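You operate a simulated robot arm through the tools that you are given. There is no shell and no other tool. Be economical: measure what you need, move in short steps, check, and stop when the job is done.

The job below is to be done with a simulated robot arm. You get a single attempt, and the scene is never put back.

Task
Crank the three onions on the rollers through the sizer.
Fine: swing the orange stop bar open first; each onion ends in the bay of its width; crank back home and close the bar. Where these are worked on the way, their far stop is far enough and under half their travel is too little: orange stop bar.

Only the result counts: the job must be done as asked and must still hold three seconds after the hand-in. Knocking over, shifting, dropping, spilling or breaking anything else fails it.

Robot
A 6-joint arm with a two-finger gripper on a trunk, on a base that drives. Base frame: it is fixed to the floor where the robot stands at the start and does not move with it; the origin is under the middle of the robot, x ahead of it, y to its left, z up; the surface under the hand at the start is at about z = 0.8. Readings come in m, rad, newtons and seconds.
It reaches about 1.298 m from its shoulder. Its first joint turns from -2.601 to 2.601 rad. Places, roughly: orange stop bar [0.7, 0.2, 1]; red onion (4x4x4 cm) [0.7, 0.3, 0.9]; sizer crank [0.5, 0.4, 0.9]; white onion (7x6x6 cm) [0.7, 0.2, 0.9]; yellow onion (6x5x5 cm) [0.7, 0.3, 0.9]. Payload 1.57 kg.
Tool frame: the origin (TCP) lies between the finger pads and is the grasp point; the fingertips stand 0.021 m ahead of it; z points along the fingers, y is the line along which they close. Largest opening 0.07 m; the body of the gripper starts 0.05 m behind the TCP.
Orientation is that of the tool frame in the base frame, as a unit quaternion [x, y, z, w]. With the fingers straight down and closing along the base's y, the tool's x points along the base's -x, its y along +y and its z along -z.

Tools
- The arm moves only by the tool play_rows. Its argument "deltas" is a list of rows, each a list of 7 numbers: the shift along the tool's x, y, z in cm, then the turn, a rotation vector about the tool's x, y, z in rad, then the gripper command, from -1 (shut) to 1 (fully open), values between in proportion. In form: [[dx, dy, dz, rx, ry, rz, grip], ...]. A call has 1 to 12 rows; each row is the pose to reach, as a shift and turn from the pose commanded when the call began, along the tool's axes at that moment. Rows are played at 5 a second. More than 0.05 m and 0.15 rad between two rows, or a gripper value outside its range, and nothing of the call is played. Where a pose cannot be reached the arm comes as near as it can. A force on the tool above 50 N (or 10 N above the force at the start of the call, whichever is more), or a blocked arm, ends the call early, and 0.2 s more pass. Each finger halts on what it meets, pressing with about 30 N; the grip force reading is that of the motor and also rises with nothing between the fingers. The clock runs only during rows and for 0.2 s after the last one: add rows that repeat a pose to give the fingers time. The reply holds the time, the measured pose of the TCP, the force on the tool along the base axes, the opening and the grip force, in the units named above and with some noise, with the torque about the TCP (base axes, N m) and any sound that the robot's microphone picked up.
- Cameras (640 x 400 px; columns grow to the right, rows downward): "scene" is now at [0.0182, 0.1909, 1.8447]; the picture's right is [0.33, -0.94, 0.00], its down [-0.73, -0.25, -0.64] and it looks along [0.60, 0.21, -0.77] (base axes); focal length 247 px, centre (320, 200). "wrist" rides on the gripper at [0.079, 0.004, -0.081] in the tool frame; the picture's right is [-0.05, 1.00, 0.00], its down [-0.67, -0.04, -0.74] and it looks along [-0.74, -0.04, 0.67] (tool axes); focal length 256 px, centre (320, 200).
- snapshot(camera): a new picture of that camera. No time passes.
- raise_lower(by): slides the trunk up (or, below 0, down) by that many m; the arm and the scene camera ride with it, the base frame stays. It gives what a move gives, with no picture.
- steer(legs): drives the robot by 1 to 6 legs, each [ahead, turn to the left] in m and rad, along the robot's own axes; the way and the turn of a leg run together, so that a leg with both is an arc; at most 1.5 m and 3.142 rad a leg. The arm and the cameras ride along, it lands a little off, and it stops where it bumps. It gives what a move gives.
- pan_tilt(pan, tilt): turns the head with the scene camera to pan (to the left, within 2.705 rad either way) and tilt (down, from -0.506 to 1.204), counted from straight ahead of the robot. It gives what a move gives.
- measure_at(camera, pixels): for up to 12 pixels [column, row] of the newest picture of that camera ("zoom" is the newest enlarged one), the place [x, y, z] in the base frame of the surface seen there, good to about 0.002 m, but the place of the scene camera against the robot may be out by one fixed shift of up to 0.025 m in any direction. No time passes.
- close_up(camera, box): a new picture of the part [left, top, right, bottom] of that camera's present view, enlarged. No time passes.
- finish_job(): hands the job in; it is judged then, once.

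Go step by step. Measure first, check grasps and placings, and put right what went wrong. The budget is 80 turns and 60 pictures, counting those below and the enlarged ones. Unless the task says otherwise, let go and move clear before handing in, and close with one line.

The tools are called by a JSON object that holds its "api" and its "payload". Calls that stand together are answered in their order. play_rows: Moves the arm, as the interface text tells. Its arguments: {"type":"object","properties":{"deltas":{"type":"array","items":{"type":"array","items":{"type":"number"}}}},"required":["deltas"]} The other tools are called the same way: raise_lower (by) slides the trunk up or down; steer (legs) drives the base; pan_tilt (pan, tilt) turns the head that bears the scene camera; snapshot (camera) takes a picture; measure_at (camera, pixels) gives the place of the surface under pixels of a picture; close_up (camera, box) takes an enlarged picture of a part of a camera's view; finish_job () hands the job in.

At the start:

```text
clock: 0.0
eef_pos: [0.6631, 0.4135, 1.198]
tool_rot: [-0.004, 1.0, 0.0, 0.0]
force: [-0.6, 0.4, -0.4]
torque: [0.04, -0.01, -0.01]
gripper_width: 0.0699
finger_force: 0.0
trunk travel left (down, up): [-0.879, 0.091]
robot x, y, heading: [-0.0009, 0.0025, 0.002]
head pan, tilt: [0.335, 0.88]
```

scene: 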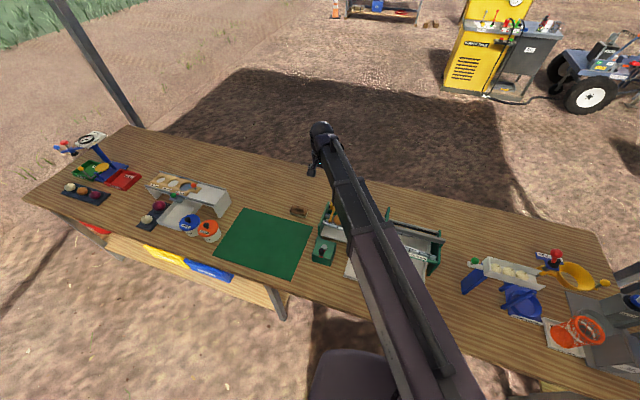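
wrist: 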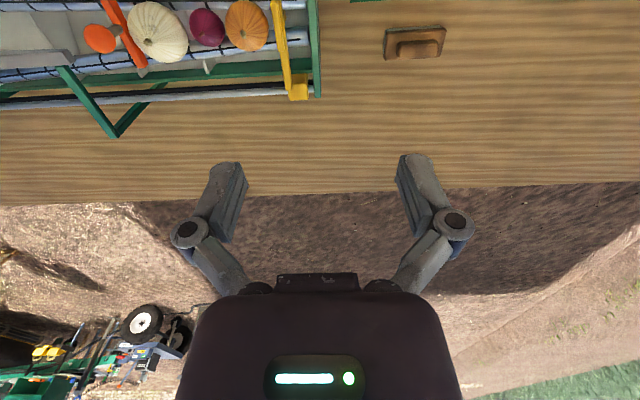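

The arm hides the sizer in the scene view; the wrist view shows the onions at the top left with an orange bar and a yellow pusher. I'll enlarge both views.

{"api": "close_up", "payload": {"camera": "scene", "box": [270, 180, 470, 305]}}

{"api": "close_up", "payload": {"camera": "wrist", "box": [0, 0, 340, 200]}}

```text
3.20 times, centred on (370, 242) of scene
```

zoom: 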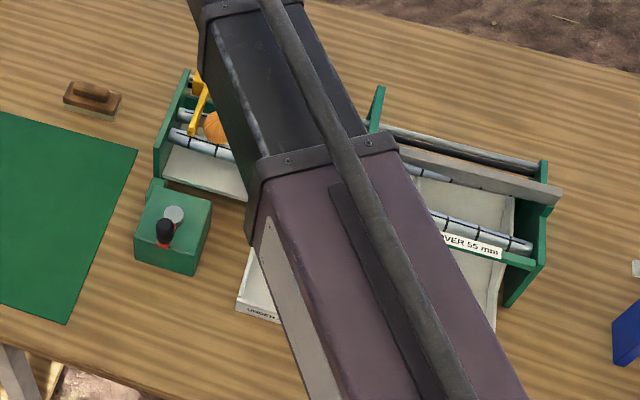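

```text
1.88 times, centred on (170, 100) of wrist
```

zoom: 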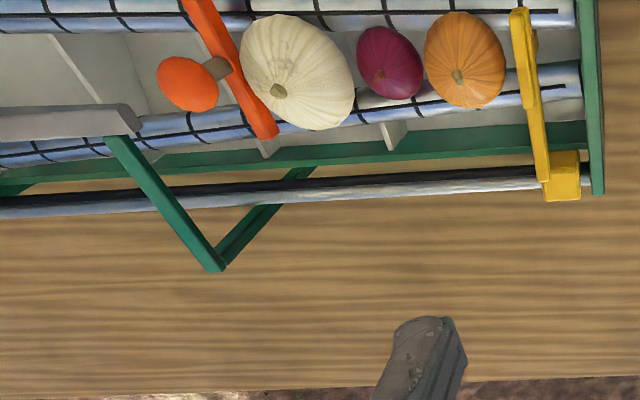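

I'll move the arm to the left out of the view.

{"api": "play_rows", "payload": {"deltas": [[2, 5, 0, 0, 0, 0, 1], [4, 10, 0, 0, 0, 0, 1], [6, 15, 0, 0, 0, 0, 1], [8, 20, 0, 0, 0, 0, 1], [10, 25, 0, 0, 0, 0, 1], [12, 29, 0, 0, 0, 0, 1], [14, 33, 0, 0, 0, 0, 1], [16, 37, 0, 0, 0, 0, 1], [18, 41, 0, 0, 0, 0, 1], [18, 41, 0, 0, 0, 0, 1]]}}

{"api": "pan_tilt", "payload": {"pan": 0.3, "tilt": 1.0}}

{"api": "close_up", "payload": {"camera": "scene", "box": [200, 70, 480, 245]}}

```text
refused: row 1 steps farther than a row can; nothing moved
```

```text
clock: 0.7
eef_pos: [0.6614, 0.4132, 1.1992]
tool_rot: [-0.004, 1.0, 0.0, -0.001]
force: [-0.1, -0.1, 0.4]
torque: [-0.03, -0.01, 0.02]
gripper_width: 0.0701
finger_force: 0.1
trunk travel left (down, up): [-0.879, 0.091]
robot x, y, heading: [0.004, 0.0062, -0.003]
head pan, tilt: [0.3, 1.0]
```

```text
2.29 times, centred on (340, 158) of scene
```

zoom: 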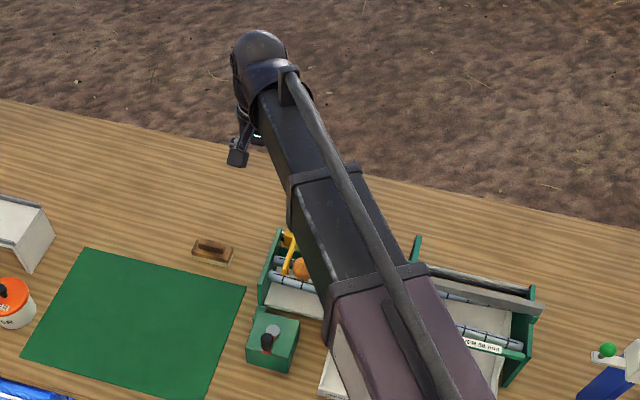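

{"api": "play_rows", "payload": {"deltas": [[1.5, 4, 0, 0, 0, 0, 1], [3, 8, 0, 0, 0, 0, 1], [4.5, 12, 0, 0, 0, 0, 1], [6, 16, 0, 0, 0, 0, 1], [7.5, 20, 0, 0, 0, 0, 1], [9, 24, 0, 0, 0, 0, 1], [10.5, 28, 0, 0, 0, 0, 1], [12, 32, 0, 0, 0, 0, 1], [13.5, 36, 0, 0, 0, 0, 1], [15, 40, 0, 0, 0, 0, 1], [15, 40, 0, 0, 0, 0, 1]]}}

{"api": "pan_tilt", "payload": {"pan": 0.3, "tilt": 1.0}}

{"api": "close_up", "payload": {"camera": "scene", "box": [290, 155, 450, 255]}}

```text
clock: 3.1
eef_pos: [0.5094, 0.8126, 1.1984]
tool_rot: [-0.003, 1.0, 0.0, 0.0]
force: [-0.7, 1.1, 0.1]
torque: [0.04, -0.01, 0.01]
gripper_width: 0.07
finger_force: 0.0
trunk travel left (down, up): [-0.879, 0.091]
robot x, y, heading: [-0.0005, 0.0019, -0.002]
head pan, tilt: [0.3, 1.0]
```

```text
clock: 3.7
eef_pos: [0.5101, 0.8134, 1.198]
tool_rot: [-0.004, 1.0, -0.001, 0.0]
force: [0.5, 0.8, -0.1]
torque: [-0.02, -0.01, 0.0]
gripper_width: 0.0701
finger_force: 0.1
trunk travel left (down, up): [-0.879, 0.091]
robot x, y, heading: [0.0005, 0.0033, -0.004]
head pan, tilt: [0.3, 1.0]
```

```text
4.00 times, centred on (370, 205) of scene
```

zoom: 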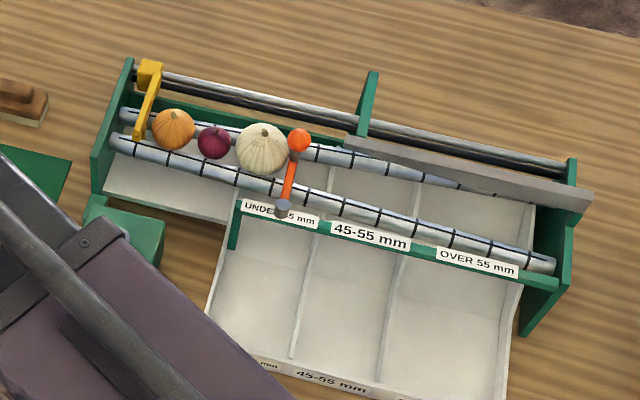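

The sizer is now clear: the orange bar runs from the grey pivot (282,208) to a knob (299,139). I'll measure the key points.

{"api": "measure_at", "payload": {"camera": "zoom", "pixels": [[282, 205], [290, 178], [299, 138], [294, 160], [262, 140], [213, 142], [173, 124], [140, 125], [150, 68], [145, 230], [540, 262], [130, 140]]}}

{"api": "close_up", "payload": {"camera": "scene", "box": [340, 180, 388, 210]}}

{"api": "snapshot", "payload": {"camera": "wrist"}}

```text
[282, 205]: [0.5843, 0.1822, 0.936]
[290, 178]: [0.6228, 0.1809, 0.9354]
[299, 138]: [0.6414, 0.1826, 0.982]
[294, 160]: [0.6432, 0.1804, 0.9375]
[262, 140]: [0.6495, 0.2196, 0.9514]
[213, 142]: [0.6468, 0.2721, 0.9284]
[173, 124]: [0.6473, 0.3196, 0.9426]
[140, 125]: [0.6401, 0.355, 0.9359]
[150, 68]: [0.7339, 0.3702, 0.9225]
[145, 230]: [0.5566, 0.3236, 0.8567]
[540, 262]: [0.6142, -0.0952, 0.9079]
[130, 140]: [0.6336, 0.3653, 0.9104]
```

```text
13.33 times, centred on (364, 195) of scene
```

zoom: 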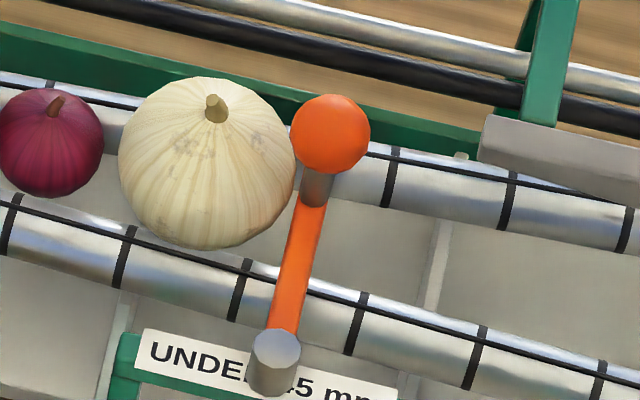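

```text
52 pictures are left
```

wrist: 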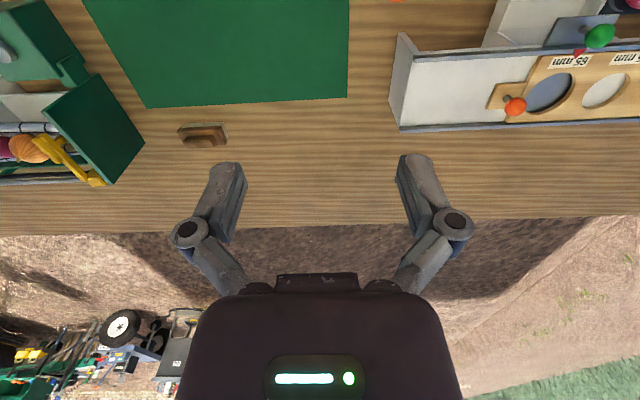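

The pivot is vertical at about (0.584, 0.182), with the knob on a stalk near (0.645, 0.182, 0.98). I'll view it from the wrist camera, which has no fixed shift.

{"api": "play_rows", "payload": {"deltas": [[1, -4.8, -0.5, 0, 0, 0, 1], [2, -9.6, -1, 0, 0, 0, 1], [3, -14.4, -1.5, 0, 0, 0, 1], [4, -19.2, -2, 0, 0, 0, 1], [5, -24, -2.5, 0, 0, 0, 1], [6, -28.8, -3, 0, 0, 0, 1], [7, -33.6, -3.5, 0, 0, 0, 1], [8, -38.4, -4, 0, 0, 0, 1], [9, -43.2, -4.5, 0, 0, 0, 1], [10, -48, -5, 0, 0, 0, 1], [10, -48, -5, 0, 0, 0, 1]]}}

{"api": "snapshot", "payload": {"camera": "wrist"}}

```text
clock: 6.1
eef_pos: [0.4144, 0.3317, 1.1979]
tool_rot: [-0.005, 1.0, 0.0, -0.001]
force: [0.3, 0.8, -0.6]
torque: [0.02, 0.01, 0.02]
gripper_width: 0.07
finger_force: 0.1
out of reach, approached as far as the arm can: row 1, 2, 3, 4, 5, 6, 7, 8, 9, 10, 11
trunk travel left (down, up): [-0.879, 0.091]
robot x, y, heading: [0.0014, 0.0017, 0.002]
head pan, tilt: [0.3, 1.0]
```

```text
51 pictures are left
```

wrist: 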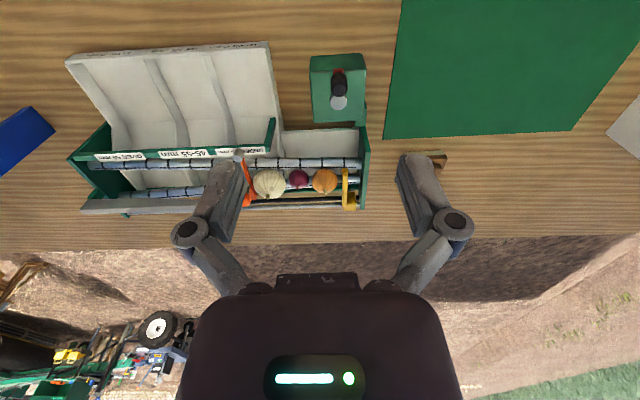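

{"api": "close_up", "payload": {"camera": "wrist", "box": [230, 45, 390, 145]}}

{"api": "measure_at", "payload": {"camera": "zoom", "pixels": [[435, 120], [435, 160], [435, 150], [440, 220], [425, 205], [445, 245], [330, 60], [540, 60], [330, 290], [540, 290]]}}

{"api": "close_up", "payload": {"camera": "wrist", "box": [210, 135, 370, 235]}}

```text
4.00 times, centred on (310, 95) of wrist
```

zoom: 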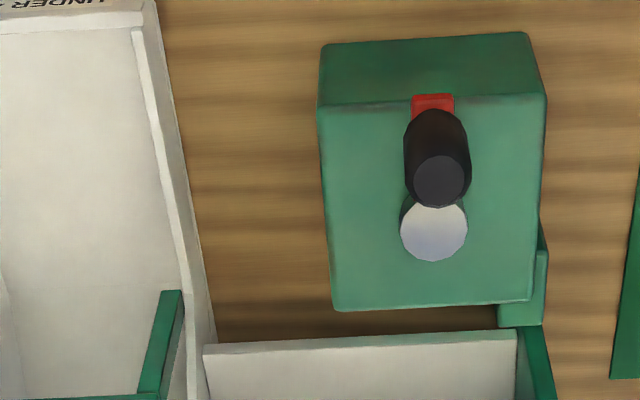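

```text
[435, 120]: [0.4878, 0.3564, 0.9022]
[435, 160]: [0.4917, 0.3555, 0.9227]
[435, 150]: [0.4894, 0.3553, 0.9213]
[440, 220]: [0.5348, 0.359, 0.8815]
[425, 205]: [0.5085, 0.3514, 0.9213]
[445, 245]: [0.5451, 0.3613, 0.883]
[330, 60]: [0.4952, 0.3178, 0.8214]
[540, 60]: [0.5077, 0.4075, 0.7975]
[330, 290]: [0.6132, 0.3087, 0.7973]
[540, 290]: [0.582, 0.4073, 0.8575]
```

```text
4.00 times, centred on (290, 185) of wrist
```

zoom: 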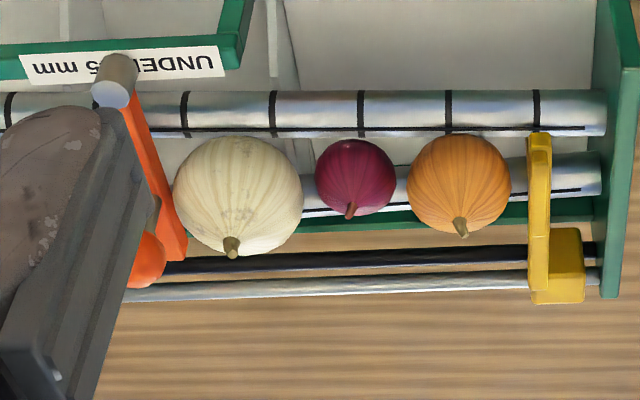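

The crank hub is near (0.541, 0.36) with its black handle near (0.50, 0.356), top z 0.922, on a vertical axis. I'll move right to measure the knob unobstructed.

{"api": "play_rows", "payload": {"deltas": [[0, -4, 0, 0, 0, 0, 1], [0, -8, 0, 0, 0, 0, 1], [0, -12, 0, 0, 0, 0, 1], [0, -15, 0, 0, 0, 0, 1], [0, -15, 0, 0, 0, 0, 1]]}}

{"api": "close_up", "payload": {"camera": "wrist", "box": [240, 110, 400, 210]}}

```text
clock: 7.3
eef_pos: [0.4855, 0.2225, 1.1981]
tool_rot: [-0.005, 1.0, -0.001, 0.0]
force: [0.7, 1.2, 0.3]
torque: [-0.01, 0.01, 0.01]
gripper_width: 0.07
finger_force: 0.0
out of reach, approached as far as the arm can: row 1, 2, 3, 4, 5
trunk travel left (down, up): [-0.879, 0.091]
robot x, y, heading: [-0.002, 0.0052, -0.005]
head pan, tilt: [0.3, 1.0]
```

```text
4.00 times, centred on (320, 160) of wrist
```

zoom: 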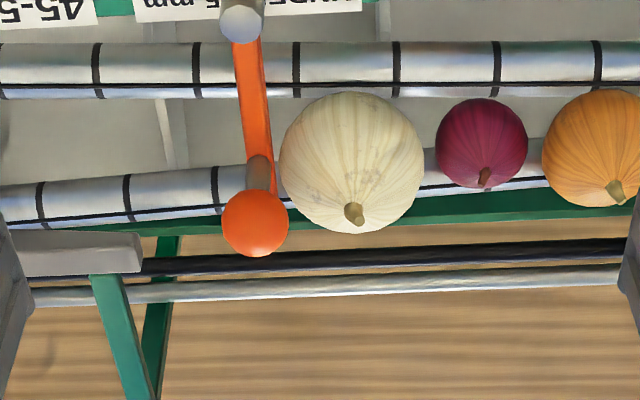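

{"api": "measure_at", "payload": {"camera": "zoom", "pixels": [[255, 205], [255, 222], [255, 245], [225, 222], [284, 222], [260, 175], [240, 20], [250, 120], [280, 200], [352, 130], [100, 250], [130, 245]]}}

```text
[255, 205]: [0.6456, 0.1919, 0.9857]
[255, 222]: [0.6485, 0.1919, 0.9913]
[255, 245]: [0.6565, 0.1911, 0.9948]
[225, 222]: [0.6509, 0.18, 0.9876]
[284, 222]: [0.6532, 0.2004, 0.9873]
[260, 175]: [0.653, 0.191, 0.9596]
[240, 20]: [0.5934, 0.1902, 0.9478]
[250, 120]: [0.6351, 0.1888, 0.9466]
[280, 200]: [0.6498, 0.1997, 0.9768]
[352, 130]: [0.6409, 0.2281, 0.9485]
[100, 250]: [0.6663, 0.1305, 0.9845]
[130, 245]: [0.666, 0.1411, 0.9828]
```

{"api": "measure_at", "payload": {"camera": "zoom", "pixels": [[352, 160], [352, 180], [350, 195], [330, 180], [310, 180], [354, 212], [375, 180]]}}

{"api": "play_rows", "payload": {"deltas": [[-4, -1, 2, 0, 0, 0, 0.4], [-8, -2, 4, 0, 0, 0, 0.4], [-12, -2.6, 7, 0, 0, 0, 0.4], [-16, -3.15, 10, 0, 0, 0, 0.4], [-17.1, -3.15, 13, 0, 0, 0, 0.4], [-17.1, -3.15, 14, 0, 0, 0, 0.4]]}}

```text
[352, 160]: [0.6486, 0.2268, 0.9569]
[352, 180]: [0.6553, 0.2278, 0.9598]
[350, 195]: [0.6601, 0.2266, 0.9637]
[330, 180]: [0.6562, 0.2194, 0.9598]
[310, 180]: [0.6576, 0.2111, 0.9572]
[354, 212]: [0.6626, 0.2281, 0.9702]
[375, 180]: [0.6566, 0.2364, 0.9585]
```

```text
refused: row 3 steps farther than a row can; nothing moved
```

The onion top is at z≈0.962 (stem 0.970), so fingertips at 0.971 clear it. I'll approach the knob from above.

{"api": "play_rows", "payload": {"deltas": [[-3.5, -0.7, 1.5, 0, 0, 0, 0.3], [-7, -1.4, 3, 0, 0, 0, 0.3], [-10.5, -2.1, 4.5, 0, 0, 0, 0.3], [-14, -2.8, 6, 0, 0, 0, 0.3], [-17.1, -3.15, 8, 0, 0, 0, 0.3], [-17.1, -3.15, 10, 0, 0, 0, 0.3], [-17.1, -3.15, 10, 0, 0, 0, 0.3]]}}

{"api": "snapshot", "payload": {"camera": "wrist"}}

```text
clock: 8.9
eef_pos: [0.6537, 0.1922, 1.1986]
tool_rot: [-0.003, 1.0, 0.0, 0.001]
force: [-0.2, -0.1, -0.3]
torque: [0.0, 0.0, -0.03]
gripper_width: 0.0454
finger_force: 0.1
out of reach, approached as far as the arm can: row 1, 2, 3, 4, 5, 6, 7
trunk travel left (down, up): [-0.879, 0.091]
robot x, y, heading: [0.0011, 0.0012, -0.005]
head pan, tilt: [0.3, 1.0]
```

```text
47 pictures are left
```

wrist: 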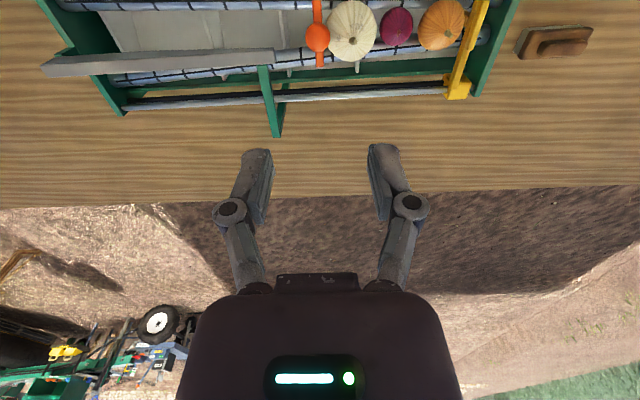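

The arm couldn't come down at this trunk height (z stayed 1.199). I'll lower the trunk.

{"api": "raise_lower", "payload": {"by": -0.12}}

{"api": "snapshot", "payload": {"camera": "wrist"}}

```text
clock: 10.4
eef_pos: [0.6528, 0.1923, 1.0791]
tool_rot: [-0.004, 1.0, -0.001, 0.0]
force: [0.7, 0.1, 0.2]
torque: [0.0, 0.0, -0.02]
gripper_width: 0.0457
finger_force: 0.0
trunk travel left (down, up): [-0.759, 0.211]
robot x, y, heading: [-0.001, 0.0041, -0.002]
head pan, tilt: [0.3, 1.0]
```

```text
46 pictures are left
```

wrist: 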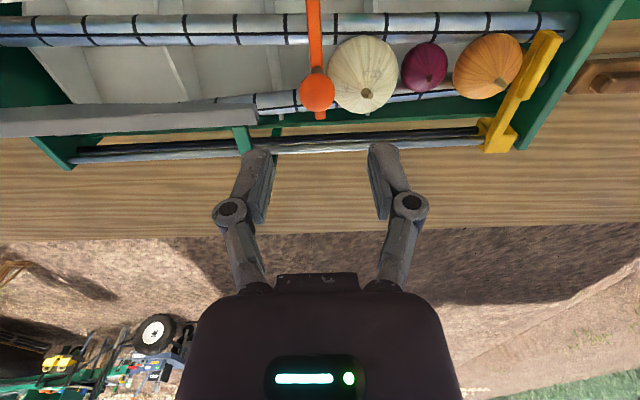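

{"api": "play_rows", "payload": {"deltas": [[0, 0, 1, 0, 0, 0, 0.3], [-0.3, 0, 2, 0, 0, 0, 0.3], [-0.3, 0, 2, 0, 0, 0, 0.3]]}}

{"api": "measure_at", "payload": {"camera": "wrist", "pixels": [[317, 75], [317, 90], [317, 100], [305, 90], [330, 90], [250, 110], [120, 120]]}}

```text
clock: 11.2
eef_pos: [0.6557, 0.1932, 1.0793]
tool_rot: [-0.003, 1.0, 0.001, 0.0]
force: [-0.2, -0.5, 0.1]
torque: [-0.04, 0.01, 0.01]
gripper_width: 0.0457
finger_force: 0.1
out of reach, approached as far as the arm can: row 1, 2, 3
trunk travel left (down, up): [-0.759, 0.211]
robot x, y, heading: [-0.0002, 0.006, -0.004]
head pan, tilt: [0.3, 1.0]
```

```text
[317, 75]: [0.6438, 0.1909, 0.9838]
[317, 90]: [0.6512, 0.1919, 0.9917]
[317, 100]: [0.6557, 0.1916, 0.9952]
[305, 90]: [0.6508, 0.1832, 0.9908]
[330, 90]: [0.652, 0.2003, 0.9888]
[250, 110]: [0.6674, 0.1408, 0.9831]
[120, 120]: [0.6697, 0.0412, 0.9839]
```

Vertical motion evidently comes only from the trunk; x/y motion works. The knob is centred between the fingers, so I'll lower the trunk to it in two steps.

{"api": "raise_lower", "payload": {"by": -0.06}}

{"api": "snapshot", "payload": {"camera": "wrist"}}

{"api": "snapshot", "payload": {"camera": "scene"}}

```text
clock: 12.2
eef_pos: [0.6552, 0.1934, 1.0187]
tool_rot: [-0.004, 1.0, 0.0, 0.0]
force: [-0.3, -0.6, 0.4]
torque: [0.0, -0.02, 0.01]
gripper_width: 0.0457
finger_force: 0.1
trunk travel left (down, up): [-0.699, 0.271]
robot x, y, heading: [-0.0006, 0.0039, -0.003]
head pan, tilt: [0.3, 1.0]
```

```text
45 pictures are left
```

wrist: 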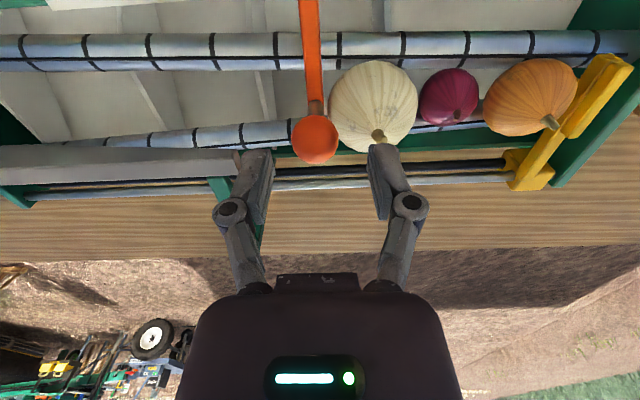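

```text
44 pictures are left
```

scene: 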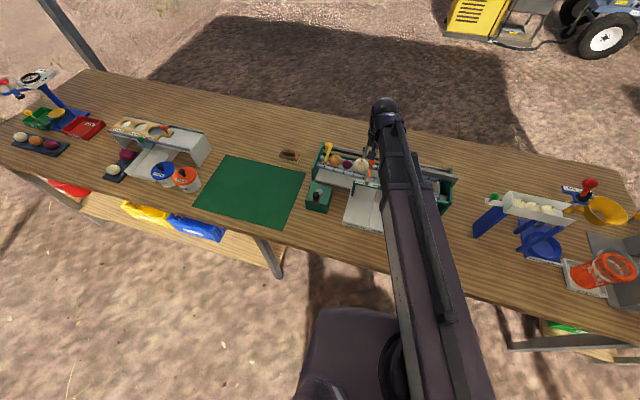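

{"api": "play_rows", "payload": {"deltas": [[-0.1, -0.2, 0, 0, 0, 0, 0.03], [-0.1, -0.2, 0, 0, 0, 0, 0.03], [-0.1, -0.2, 0, 0, 0, 0, 0.03]]}}

{"api": "raise_lower", "payload": {"by": -0.026}}

{"api": "close_up", "payload": {"camera": "wrist", "box": [200, 80, 440, 230]}}

```text
clock: 13.0
eef_pos: [0.6573, 0.1902, 1.0189]
tool_rot: [-0.003, 1.0, 0.0, 0.0]
force: [-0.2, 0.9, -0.5]
torque: [0.03, -0.02, 0.01]
gripper_width: 0.0359
finger_force: 0.1
trunk travel left (down, up): [-0.699, 0.271]
robot x, y, heading: [-0.0003, 0.0028, 0.003]
head pan, tilt: [0.3, 1.0]
```

```text
clock: 13.7
eef_pos: [0.6569, 0.1903, 0.991]
tool_rot: [-0.003, 1.0, 0.0, 0.0]
force: [-1.2, -0.4, 0.4]
torque: [0.0, -0.03, 0.04]
gripper_width: 0.036
finger_force: 0.1
trunk travel left (down, up): [-0.673, 0.297]
robot x, y, heading: [0.0018, 0.0036, -0.003]
head pan, tilt: [0.3, 1.0]
```

```text
2.67 times, centred on (320, 155) of wrist
```

zoom: 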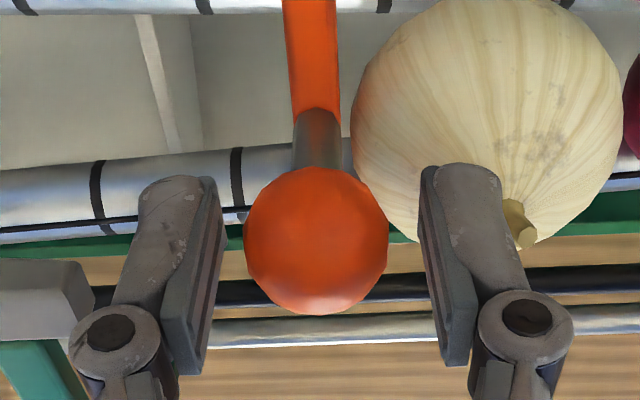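

The knob sits between the fingers. I'll close on it.

{"api": "play_rows", "payload": {"deltas": [[0, 0, 0, 0, 0, 0, -0.5], [0, 0, 0, 0, 0, 0, -0.5], [0.1, -0.9, 0, 0, 0, 0.145, -0.5], [0.27, -1.8, 0, 0, 0, 0.29, -0.5], [0.27, -1.8, 0, 0, 0, 0.29, -0.5]]}}

{"api": "close_up", "payload": {"camera": "wrist", "box": [200, 80, 440, 230]}}

```text
clock: 14.9
eef_pos: [0.6546, 0.1728, 0.9925]
tool_rot: [0.142, 0.99, 0.001, 0.0]
force: [4.8, 1.5, 8.2]
torque: [0.04, -0.09, -0.14]
gripper_width: 0.0246
finger_force: 32.1
trunk travel left (down, up): [-0.673, 0.297]
robot x, y, heading: [-0.0012, 0.007, -0.002]
head pan, tilt: [0.3, 1.0]
```

```text
2.67 times, centred on (320, 155) of wrist
```

zoom: 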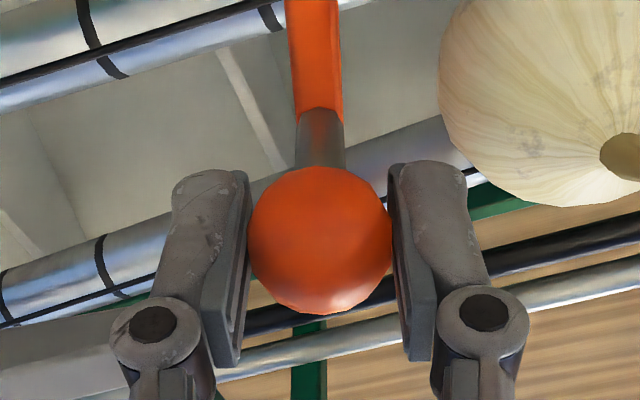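

The bar follows. I'll continue the arc.

{"api": "play_rows", "payload": {"deltas": [[0.07, -0.91, 0, 0, 0, 0.145, -0.5], [0.26, -1.8, 0, 0, 0, 0.29, -0.5], [0.59, -2.66, 0, 0, 0, 0.435, -0.5], [1.03, -3.45, 0, 0, 0, 0.58, -0.5], [1.59, -4.18, 0, 0, 0, 0.725, -0.5], [2.24, -4.82, 0, 0, 0, 0.87, -0.5], [2.97, -5.35, 0, 0, 0, 1.015, -0.5], [3.78, -5.78, 0, 0, 0, 1.16, -0.5], [3.78, -5.78, 0, 0, 0, 1.16, -0.5]]}}

{"api": "snapshot", "payload": {"camera": "wrist"}}

```text
clock: 16.9
eef_pos: [0.602, 0.128, 0.9923]
tool_rot: [0.661, 0.75, 0.001, 0.001]
force: [1.6, 1.2, 3.4]
torque: [0.21, -0.01, -0.16]
gripper_width: 0.0245
finger_force: 32.4
trunk travel left (down, up): [-0.673, 0.297]
robot x, y, heading: [-0.0022, 0.0033, 0.002]
head pan, tilt: [0.3, 1.0]
```

```text
41 pictures are left
```

wrist: 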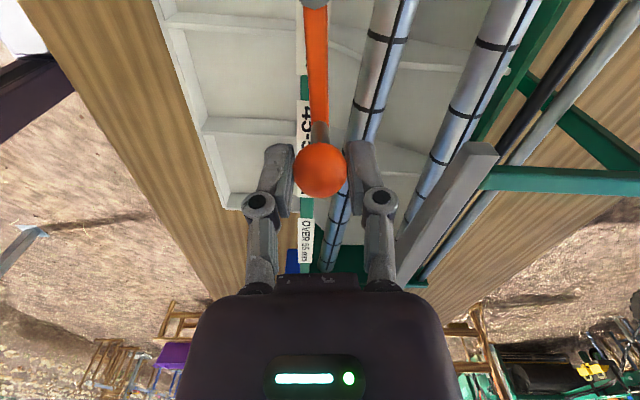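

The bar is at about 83°. I'll continue toward its far stop.

{"api": "play_rows", "payload": {"deltas": [[0.07, -0.91, 0, 0, 0, 0.145, -0.5], [0.26, -1.8, 0, 0, 0, 0.29, -0.5], [0.59, -2.66, 0, 0, 0, 0.435, -0.5], [0.59, -2.66, 0, 0, 0, 0.435, -0.5]]}}

{"api": "snapshot", "payload": {"camera": "wrist"}}

```text
clock: 17.5
eef_pos: [0.5958, 0.1286, 0.9907]
tool_rot: [0.76, 0.65, 0.007, 0.007]
force: [15.4, -1.8, -5.4]
torque: [-0.09, -0.27, 0.01]
gripper_width: 0.0247
finger_force: 31.5
trunk travel left (down, up): [-0.673, 0.297]
robot x, y, heading: [-0.0023, 0.0055, 0.0]
head pan, tilt: [0.3, 1.0]
stopped in row 3: the force on the tool passed its limit at 58 N (the readings are from after the stop); the commanded pose is now the measured one
```

```text
40 pictures are left
```

wrist: 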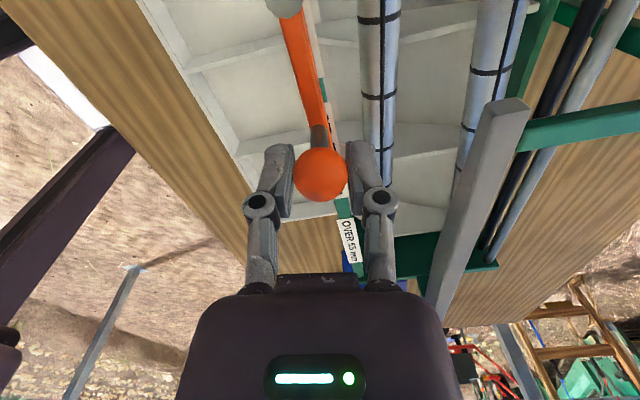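

It hit its far stop at 90°. I'll release and raise the trunk.

{"api": "play_rows", "payload": {"deltas": [[0, 0, 0, 0, 0, 0, 0.1], [0, 0, 0, 0, 0, 0, 0.1], [0, 0, 0, 0, 0, 0, 0.1]]}}

{"api": "raise_lower", "payload": {"by": 0.08}}

{"api": "snapshot", "payload": {"camera": "wrist"}}

```text
clock: 18.3
eef_pos: [0.5924, 0.1277, 0.992]
tool_rot: [0.76, 0.65, 0.006, 0.005]
force: [1.3, 0.5, -0.1]
torque: [0.01, 0.03, -0.01]
gripper_width: 0.0385
finger_force: 0.1
trunk travel left (down, up): [-0.673, 0.297]
robot x, y, heading: [0.0003, 0.0008, -0.002]
head pan, tilt: [0.3, 1.0]
```

```text
clock: 19.5
eef_pos: [0.5924, 0.1273, 1.0724]
tool_rot: [0.759, 0.651, 0.006, 0.005]
force: [-0.7, 0.6, 0.0]
torque: [-0.01, 0.01, -0.01]
gripper_width: 0.0385
finger_force: 0.1
trunk travel left (down, up): [-0.753, 0.217]
robot x, y, heading: [-0.0007, 0.0008, -0.0]
head pan, tilt: [0.3, 1.0]
```

```text
39 pictures are left
```

wrist: 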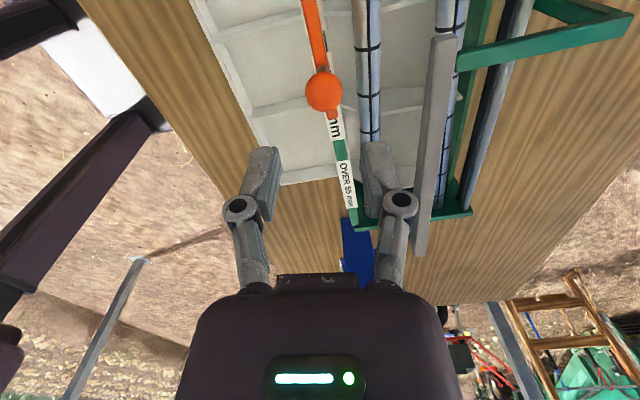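

The bar rests open. Next I turn the gripper back and move over the crank handle.

{"api": "play_rows", "payload": {"deltas": [[1.75, -1.07, 0, 0, 0, -0.144, 0.6], [3.5, -2.13, 0, 0, 0, -0.288, 0.6], [5.25, -3.2, 0, 0, 0, -0.432, 0.6], [7, -4.27, 0, 0, 0, -0.576, 0.6], [8.75, -5.33, 0, 0, 0, -0.72, 0.6], [10.5, -6.4, 0, 0, 0, -0.864, 0.6], [12.25, -7.47, 0, 0, 0, -1.008, 0.6], [14, -8.53, 0, 0, 0, -1.152, 0.6], [15.75, -9.6, 0, 0, 0, -1.296, 0.6], [17.5, -10.67, 0, 0, 0, -1.44, 0.6], [19.25, -11.73, 0, 0, 0, -1.584, 0.6], [21, -12.8, 0, 0, 0, -1.728, 0.6]]}}

{"api": "snapshot", "payload": {"camera": "wrist"}}

{"api": "snapshot", "payload": {"camera": "scene"}}

```text
clock: 22.1
eef_pos: [0.4975, 0.3561, 1.0722]
tool_rot: [-0.002, 1.0, 0.0, 0.008]
force: [-0.2, 0.1, -0.2]
torque: [0.0, 0.01, 0.01]
gripper_width: 0.0561
finger_force: 0.0
trunk travel left (down, up): [-0.753, 0.217]
robot x, y, heading: [-0.0015, 0.0028, -0.002]
head pan, tilt: [0.3, 1.0]
```

```text
38 pictures are left
```

wrist: 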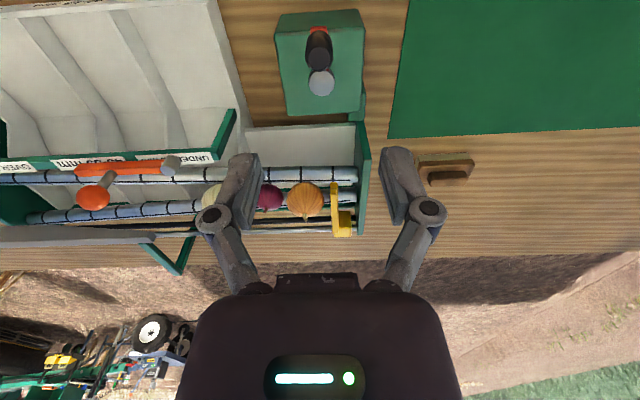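

```text
37 pictures are left
```

scene: 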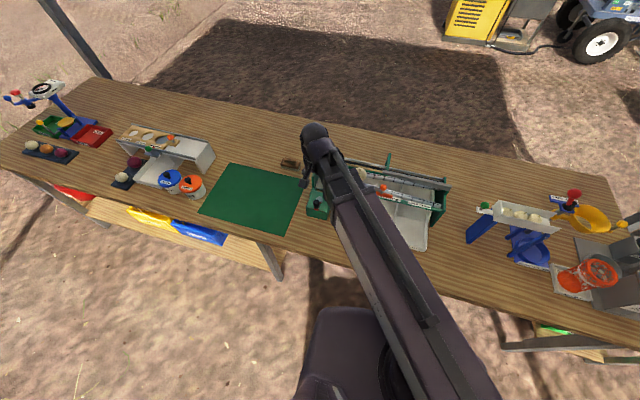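

{"api": "close_up", "payload": {"camera": "wrist", "box": [270, 5, 374, 70]}}

{"api": "measure_at", "payload": {"camera": "wrist", "pixels": [[319, 52], [319, 58], [319, 63], [310, 57], [328, 57], [320, 80], [320, 88], [312, 82], [330, 82], [318, 28], [310, 40], [327, 40]]}}

```text
6.15 times, centred on (322, 38) of wrist
```

zoom: 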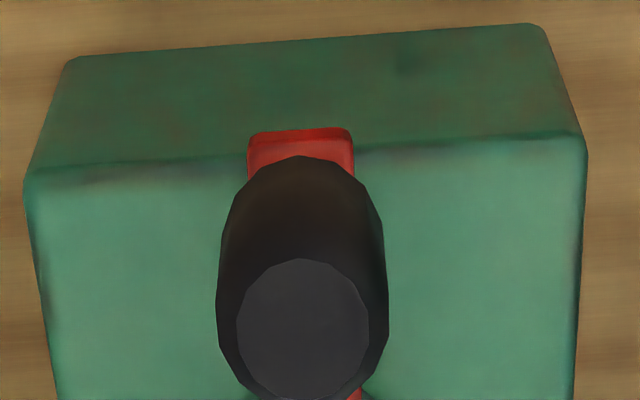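

```text
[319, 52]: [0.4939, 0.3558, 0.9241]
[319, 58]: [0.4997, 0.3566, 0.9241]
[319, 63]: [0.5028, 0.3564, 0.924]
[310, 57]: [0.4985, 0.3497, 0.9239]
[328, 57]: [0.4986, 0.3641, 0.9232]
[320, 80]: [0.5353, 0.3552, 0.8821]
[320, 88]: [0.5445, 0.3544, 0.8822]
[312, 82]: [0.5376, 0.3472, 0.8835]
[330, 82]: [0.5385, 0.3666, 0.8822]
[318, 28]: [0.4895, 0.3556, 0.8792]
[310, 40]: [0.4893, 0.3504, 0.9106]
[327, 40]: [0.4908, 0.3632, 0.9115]
```

The handle is centred at (0.498, 0.357), top 0.924, with the hub at (0.540, 0.3565), so the radius is ≈4.2 cm. I'll lower the open fingers around it.

{"api": "raise_lower", "payload": {"by": -0.12}}

{"api": "snapshot", "payload": {"camera": "wrist"}}

```text
clock: 23.6
eef_pos: [0.4977, 0.357, 0.9524]
tool_rot: [-0.002, 1.0, 0.0, 0.007]
force: [-0.2, 0.2, 0.0]
torque: [0.03, -0.03, -0.01]
gripper_width: 0.056
finger_force: 0.1
trunk travel left (down, up): [-0.633, 0.337]
robot x, y, heading: [-0.0009, 0.0046, -0.001]
head pan, tilt: [0.3, 1.0]
```

```text
35 pictures are left
```

wrist: 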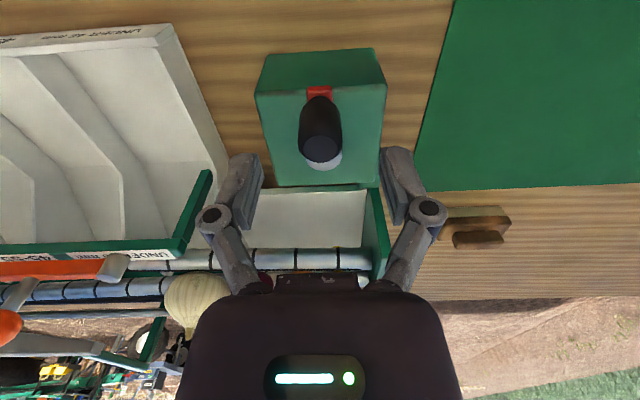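

{"api": "raise_lower", "payload": {"by": -0.044}}

{"api": "play_rows", "payload": {"deltas": [[0, 0, 0, 0, 0, 0, 0.0], [0, 0, 0, 0, 0, 0, -0.6], [0, 0, 0, 0, 0, 0, -0.6], [0, 0, 0, 0, 0, 0, -0.6]]}}

{"api": "snapshot", "payload": {"camera": "wrist"}}

```text
clock: 24.5
eef_pos: [0.4983, 0.357, 0.9083]
tool_rot: [0.0, 1.0, -0.001, 0.008]
force: [-0.4, 0.5, 0.6]
torque: [-0.01, 0.02, -0.04]
gripper_width: 0.0561
finger_force: 0.0
trunk travel left (down, up): [-0.589, 0.381]
robot x, y, heading: [-0.0037, 0.0037, -0.0]
head pan, tilt: [0.3, 1.0]
```

```text
clock: 25.5
eef_pos: [0.4969, 0.3556, 0.908]
tool_rot: [-0.001, 1.0, 0.0, 0.008]
force: [1.5, 0.1, 5.0]
torque: [0.03, 0.03, 0.01]
gripper_width: 0.0233
finger_force: 32.1
trunk travel left (down, up): [-0.589, 0.381]
robot x, y, heading: [0.0026, 0.0013, -0.003]
head pan, tilt: [0.3, 1.0]
```

```text
34 pictures are left
```

wrist: 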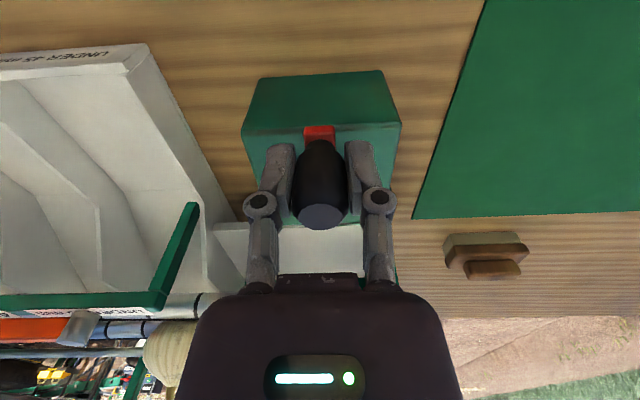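

The handle is gripped. I'll test a clockwise quarter-ish turn first.

{"api": "play_rows", "payload": {"deltas": [[-0.05, 0.63, 0, 0, 0, 0, -0.6], [-0.19, 1.24, 0, 0, 0, 0, -0.6], [-0.42, 1.83, 0, 0, 0, 0, -0.6], [-0.73, 2.37, 0, 0, 0, 0, -0.6], [-0.73, 2.37, 0, 0, 0, 0, -0.6]]}}

{"api": "snapshot", "payload": {"camera": "wrist"}}

```text
clock: 26.7
eef_pos: [0.5048, 0.3801, 0.9076]
tool_rot: [-0.001, 1.0, 0.0, 0.008]
force: [1.1, 0.0, 3.5]
torque: [-0.02, 0.21, 0.03]
gripper_width: 0.0233
finger_force: 31.8
trunk travel left (down, up): [-0.589, 0.381]
robot x, y, heading: [-0.0006, 0.0026, -0.002]
head pan, tilt: [0.3, 1.0]
```

```text
33 pictures are left
```

wrist: 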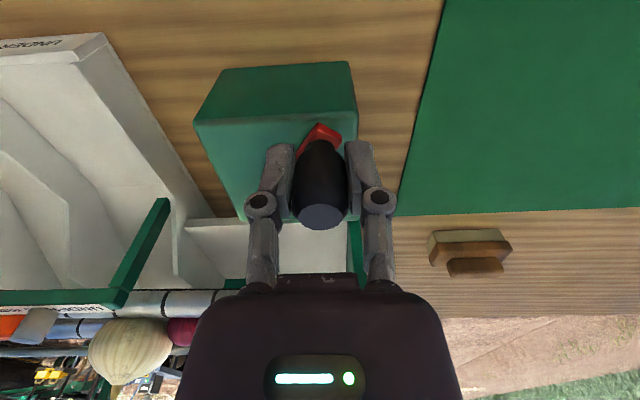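

It turned freely with low force. I'll check whether the carriage moved.

{"api": "close_up", "payload": {"camera": "scene", "box": [300, 150, 460, 250]}}

```text
4.00 times, centred on (380, 200) of scene
```

zoom: 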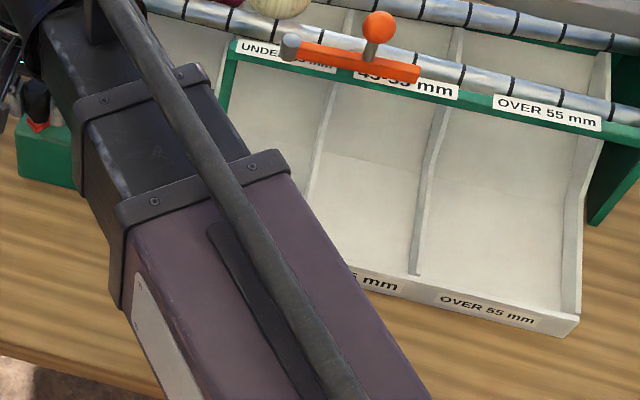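

{"api": "pan_tilt", "payload": {"pan": 0.3, "tilt": 0.85}}

{"api": "close_up", "payload": {"camera": "scene", "box": [290, 140, 450, 240]}}

```text
clock: 27.4
eef_pos: [0.5055, 0.3792, 0.9086]
tool_rot: [-0.001, 1.0, 0.0, 0.007]
force: [0.7, 0.9, 3.9]
torque: [0.03, -0.05, 0.0]
gripper_width: 0.0234
finger_force: 31.9
trunk travel left (down, up): [-0.589, 0.381]
robot x, y, heading: [-0.0017, 0.0031, -0.001]
head pan, tilt: [0.3, 0.85]
```

```text
4.00 times, centred on (370, 190) of scene
```

zoom: 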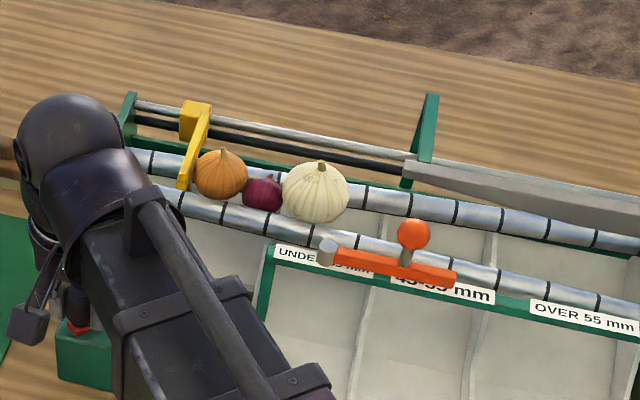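

The carriage advanced (yellow block at (195,107)), so clockwise is the right direction. I'll measure the rate.

{"api": "measure_at", "payload": {"camera": "zoom", "pixels": [[195, 107], [185, 180], [315, 190], [262, 195], [220, 172], [435, 180]]}}

{"api": "play_rows", "payload": {"deltas": [[-0.41, 0.49, 0, 0, 0, 0, -0.6], [-0.88, 0.91, 0, 0, 0, 0, -0.6], [-1.41, 1.26, 0, 0, 0, 0, -0.6], [-1.98, 1.54, 0, 0, 0, 0, -0.6], [-2.58, 1.73, 0, 0, 0, 0, -0.6], [-3.2, 1.82, 0, 0, 0, 0, -0.6], [-3.83, 1.82, 0, 0, 0, 0, -0.6], [-4.45, 1.71, 0, 0, 0, 0, -0.6], [-4.45, 1.71, 0, 0, 0, 0, -0.6]]}}

```text
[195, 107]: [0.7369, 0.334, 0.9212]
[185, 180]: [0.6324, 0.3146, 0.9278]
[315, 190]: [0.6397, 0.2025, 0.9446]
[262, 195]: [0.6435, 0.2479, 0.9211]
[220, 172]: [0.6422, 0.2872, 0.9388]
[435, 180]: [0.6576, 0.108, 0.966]
```

```text
clock: 29.4
eef_pos: [0.5494, 0.3945, 0.9089]
tool_rot: [-0.001, 1.0, -0.001, 0.007]
force: [-9.1, -24.3, -16.5]
torque: [-0.41, -0.21, -0.07]
gripper_width: 0.0232
finger_force: 31.9
trunk travel left (down, up): [-0.589, 0.381]
robot x, y, heading: [0.0004, 0.0032, 0.002]
head pan, tilt: [0.3, 0.85]
```

{"api": "close_up", "payload": {"camera": "scene", "box": [290, 140, 450, 240]}}

```text
4.00 times, centred on (370, 190) of scene
```

zoom: 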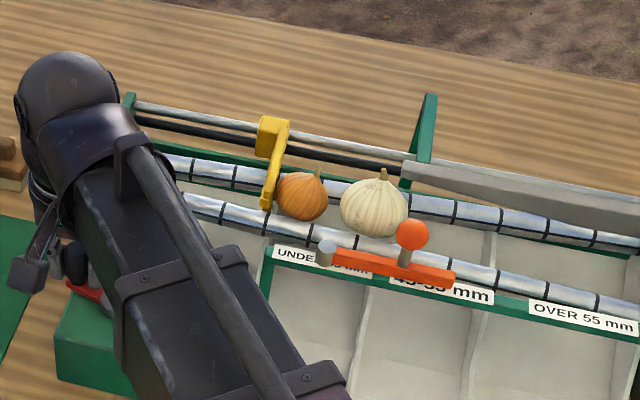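

The red onion has already dropped between the rollers. I'll continue with a slightly corrected circle (r 4.1 cm, hub 0.538, 0.355) at the slower pace.

{"api": "play_rows", "payload": {"deltas": [[-0.4, -0.4, 0, 0, 0, 0, -0.6], [-0.88, -0.6, 0, 0, 0, 0, -0.6], [-1.32, -0.91, 0, 0, 0, 0, -0.6], [-1.73, -1.25, 0, 0, 0, 0, -0.6], [-2.08, -1.66, 0, 0, 0, 0, -0.6], [-2.38, -2.1, 0, 0, 0, 0, -0.6], [-2.61, -2.58, 0, 0, 0, 0, -0.6], [-2.79, -3.09, 0, 0, 0, 0, -0.6], [-2.79, -3.09, 0, 0, 0, 0, -0.6]]}}

{"api": "close_up", "payload": {"camera": "scene", "box": [290, 140, 450, 240]}}

```text
clock: 31.4
eef_pos: [0.577, 0.3661, 0.9098]
tool_rot: [-0.001, 1.0, 0.0, 0.008]
force: [-17.5, -2.8, -11.2]
torque: [-0.01, 0.23, 0.02]
gripper_width: 0.0236
finger_force: 32.1
trunk travel left (down, up): [-0.589, 0.381]
robot x, y, heading: [-0.0006, 0.0053, -0.002]
head pan, tilt: [0.3, 0.85]
```

```text
4.00 times, centred on (370, 190) of scene
```

zoom: 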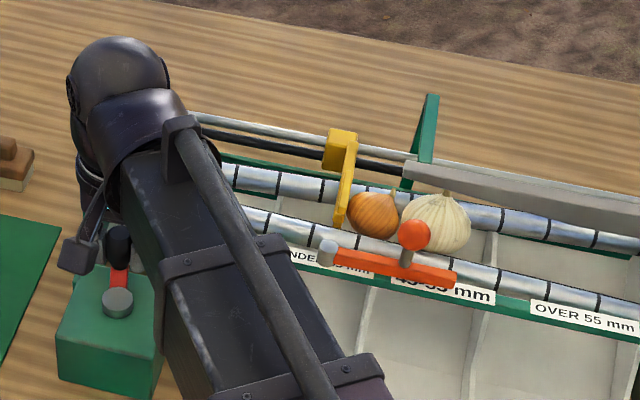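

{"api": "play_rows", "payload": {"deltas": [[-0.05, -0.53, 0, 0, 0, 0, -0.6], [-0.09, -1.06, 0, 0, 0, 0, -0.6], [-0.05, -1.6, 0, 0, 0, 0, -0.6], [0.05, -2.12, 0, 0, 0, 0, -0.6], [0.23, -2.63, 0, 0, 0, 0, -0.6], [0.46, -3.11, 0, 0, 0, 0, -0.6], [0.76, -3.55, 0, 0, 0, 0, -0.6], [1.11, -3.96, 0, 0, 0, 0, -0.6], [1.52, -4.31, 0, 0, 0, 0, -0.6], [1.96, -4.61, 0, 0, 0, 0, -0.6], [2.44, -4.84, 0, 0, 0, 0, -0.6], [2.44, -4.84, 0, 0, 0, 0, -0.6]]}}

{"api": "close_up", "payload": {"camera": "scene", "box": [310, 140, 470, 240]}}

```text
clock: 34.0
eef_pos: [0.5524, 0.3203, 0.9087]
tool_rot: [-0.002, 1.0, 0.001, 0.007]
force: [-5.5, 17.3, 7.6]
torque: [0.35, -0.06, 0.04]
gripper_width: 0.0236
finger_force: 31.6
trunk travel left (down, up): [-0.589, 0.381]
robot x, y, heading: [-0.0036, 0.0035, -0.005]
head pan, tilt: [0.3, 0.85]
```

```text
4.00 times, centred on (390, 190) of scene
```

zoom: 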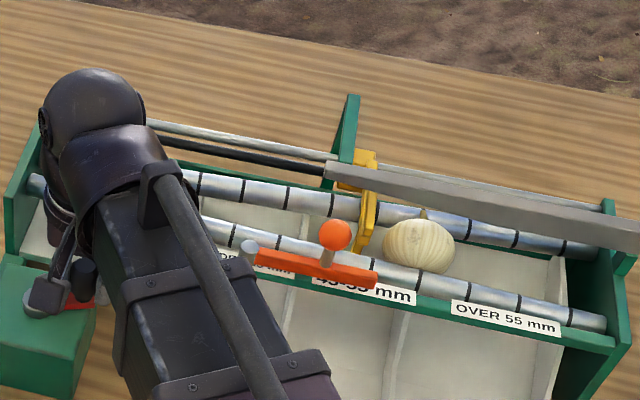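

The yellow has dropped; the white is ahead of the pusher. I'll continue with the refined circle (hub 0.539, 0.3566, r 4.05 cm).

{"api": "play_rows", "payload": {"deltas": [[0.35, 0.05, 0, 0, 0, 0, -0.6], [0.72, -0.05, 0, 0, 0, 0, -0.6], [1.42, -0.11, 0, 0, 0, 0, -0.6], [2.12, -0.05, 0, 0, 0, 0, -0.6], [2.81, 0.13, 0, 0, 0, 0, -0.6], [3.44, 0.43, 0, 0, 0, 0, -0.6], [4.02, 0.84, 0, 0, 0, 0, -0.6], [4.02, 0.84, 0, 0, 0, 0, -0.6]]}}

{"api": "close_up", "payload": {"camera": "scene", "box": [310, 140, 470, 240]}}

```text
clock: 35.8
eef_pos: [0.5113, 0.3247, 0.9081]
tool_rot: [-0.001, 1.0, 0.0, 0.007]
force: [0.7, 0.8, 6.8]
torque: [0.03, -0.45, 0.0]
gripper_width: 0.0235
finger_force: 31.8
trunk travel left (down, up): [-0.589, 0.381]
robot x, y, heading: [0.0014, 0.005, 0.001]
head pan, tilt: [0.3, 0.85]
```

```text
4.00 times, centred on (390, 190) of scene
```

zoom: 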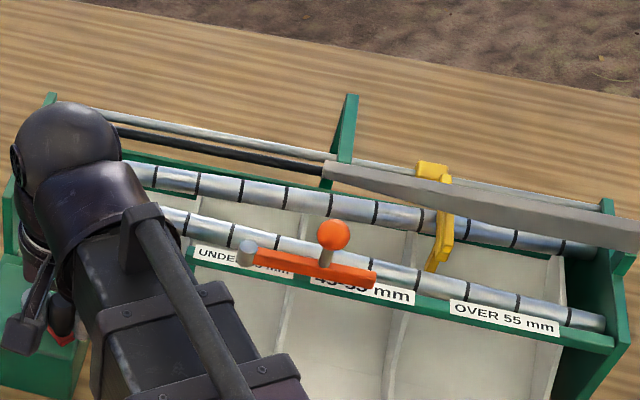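

All three have dropped off the rollers, but none shows in the visible trays; I'll check the bays before returning.

{"api": "snapshot", "payload": {"camera": "scene"}}

{"api": "snapshot", "payload": {"camera": "wrist"}}

```text
26 pictures are left
```

scene: 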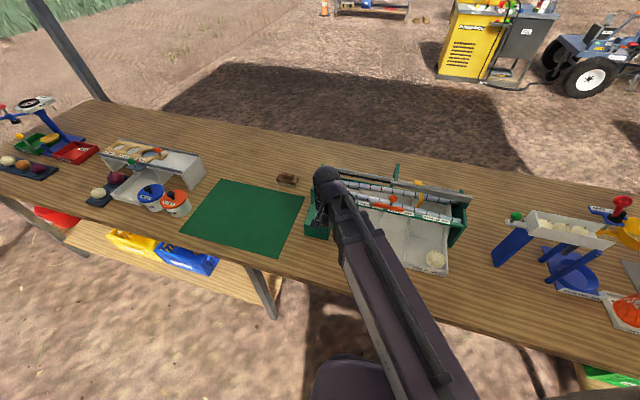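

```text
25 pictures are left
```

wrist: 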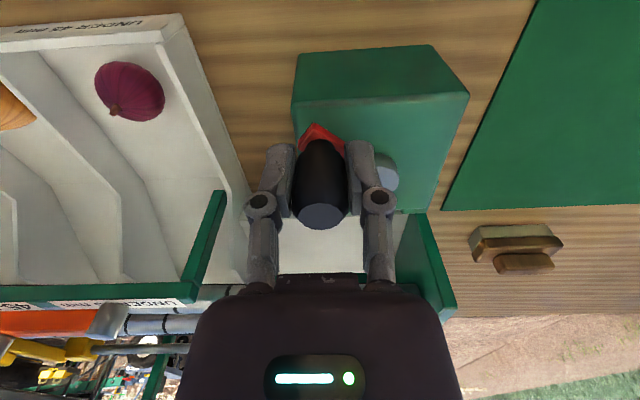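

White sits in the right bay, yellow in the middle and red in UNDER 45. Now I crank back counter-clockwise.

{"api": "play_rows", "payload": {"deltas": [[-0.89, -0.57, 0, 0, 0, 0, -0.6], [-1.9, -0.89, 0, 0, 0, 0, -0.6], [-2.95, -0.93, 0, 0, 0, 0, -0.6], [-3.99, -0.71, 0, 0, 0, 0, -0.6], [-4.92, -0.22, 0, 0, 0, 0, -0.6], [-5.7, 0.5, 0, 0, 0, 0, -0.6], [-6.27, 1.39, 0, 0, 0, 0, -0.6], [-6.59, 2.4, 0, 0, 0, 0, -0.6], [-6.63, 3.45, 0, 0, 0, 0, -0.6], [-6.41, 4.49, 0, 0, 0, 0, -0.6], [-5.92, 5.42, 0, 0, 0, 0, -0.6], [-5.2, 6.2, 0, 0, 0, 0, -0.6]]}}

```text
clock: 38.4
eef_pos: [0.5637, 0.3873, 0.9096]
tool_rot: [0.0, 1.0, -0.001, 0.007]
force: [-10.2, -10.8, -9.2]
torque: [-0.34, 0.39, -0.02]
gripper_width: 0.0236
finger_force: 32.6
trunk travel left (down, up): [-0.589, 0.381]
robot x, y, heading: [0.0036, 0.0011, 0.0]
head pan, tilt: [0.3, 0.85]
```

{"api": "play_rows", "payload": {"deltas": [[0.91, 0.53, 0, 0, 0, 0, -0.6], [1.91, 0.84, 0, 0, 0, 0, -0.6], [2.95, 0.88, 0, 0, 0, 0, -0.6], [3.97, 0.66, 0, 0, 0, 0, -0.6], [4.89, 0.18, 0, 0, 0, 0, -0.6], [5.66, -0.53, 0, 0, 0, 0, -0.6], [6.23, -1.41, 0, 0, 0, 0, -0.6], [6.46, -2.06, 0, 0, 0, 0, -0.6], [6.56, -2.54, 0, 0, 0, 0, -0.6], [6.6, -2.96, 0, 0, 0, 0, -0.6], [6.6, -3.24, 0, 0, 0, 0, -0.6], [6.6, -3.24, 0, 0, 0, 0, -0.6]]}}

{"api": "close_up", "payload": {"camera": "scene", "box": [290, 140, 450, 240]}}

{"api": "snapshot", "payload": {"camera": "wrist"}}

```text
clock: 41.0
eef_pos: [0.4983, 0.3563, 0.9099]
tool_rot: [0.0, 1.0, 0.0, 0.007]
force: [-6.7, 3.4, 3.2]
torque: [0.13, 0.3, 0.01]
gripper_width: 0.0231
finger_force: 32.6
trunk travel left (down, up): [-0.589, 0.381]
robot x, y, heading: [0.0013, 0.0049, 0.0]
head pan, tilt: [0.3, 0.85]
```

```text
4.00 times, centred on (370, 190) of scene
```

zoom: 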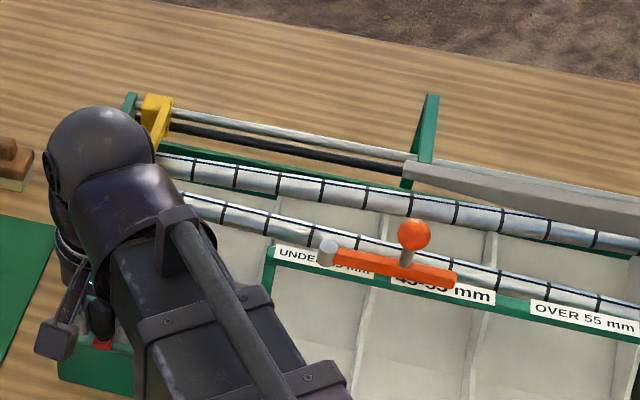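

```text
23 pictures are left
```

wrist: 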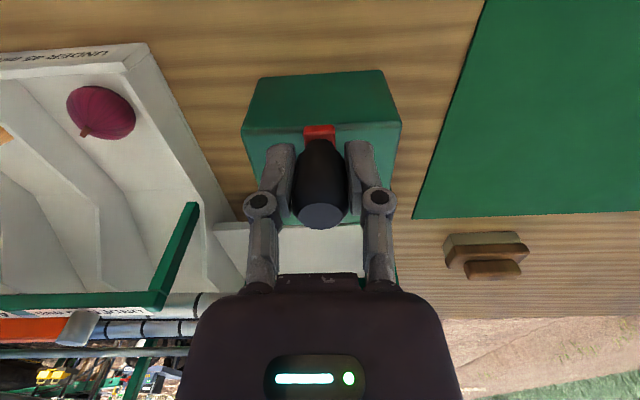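

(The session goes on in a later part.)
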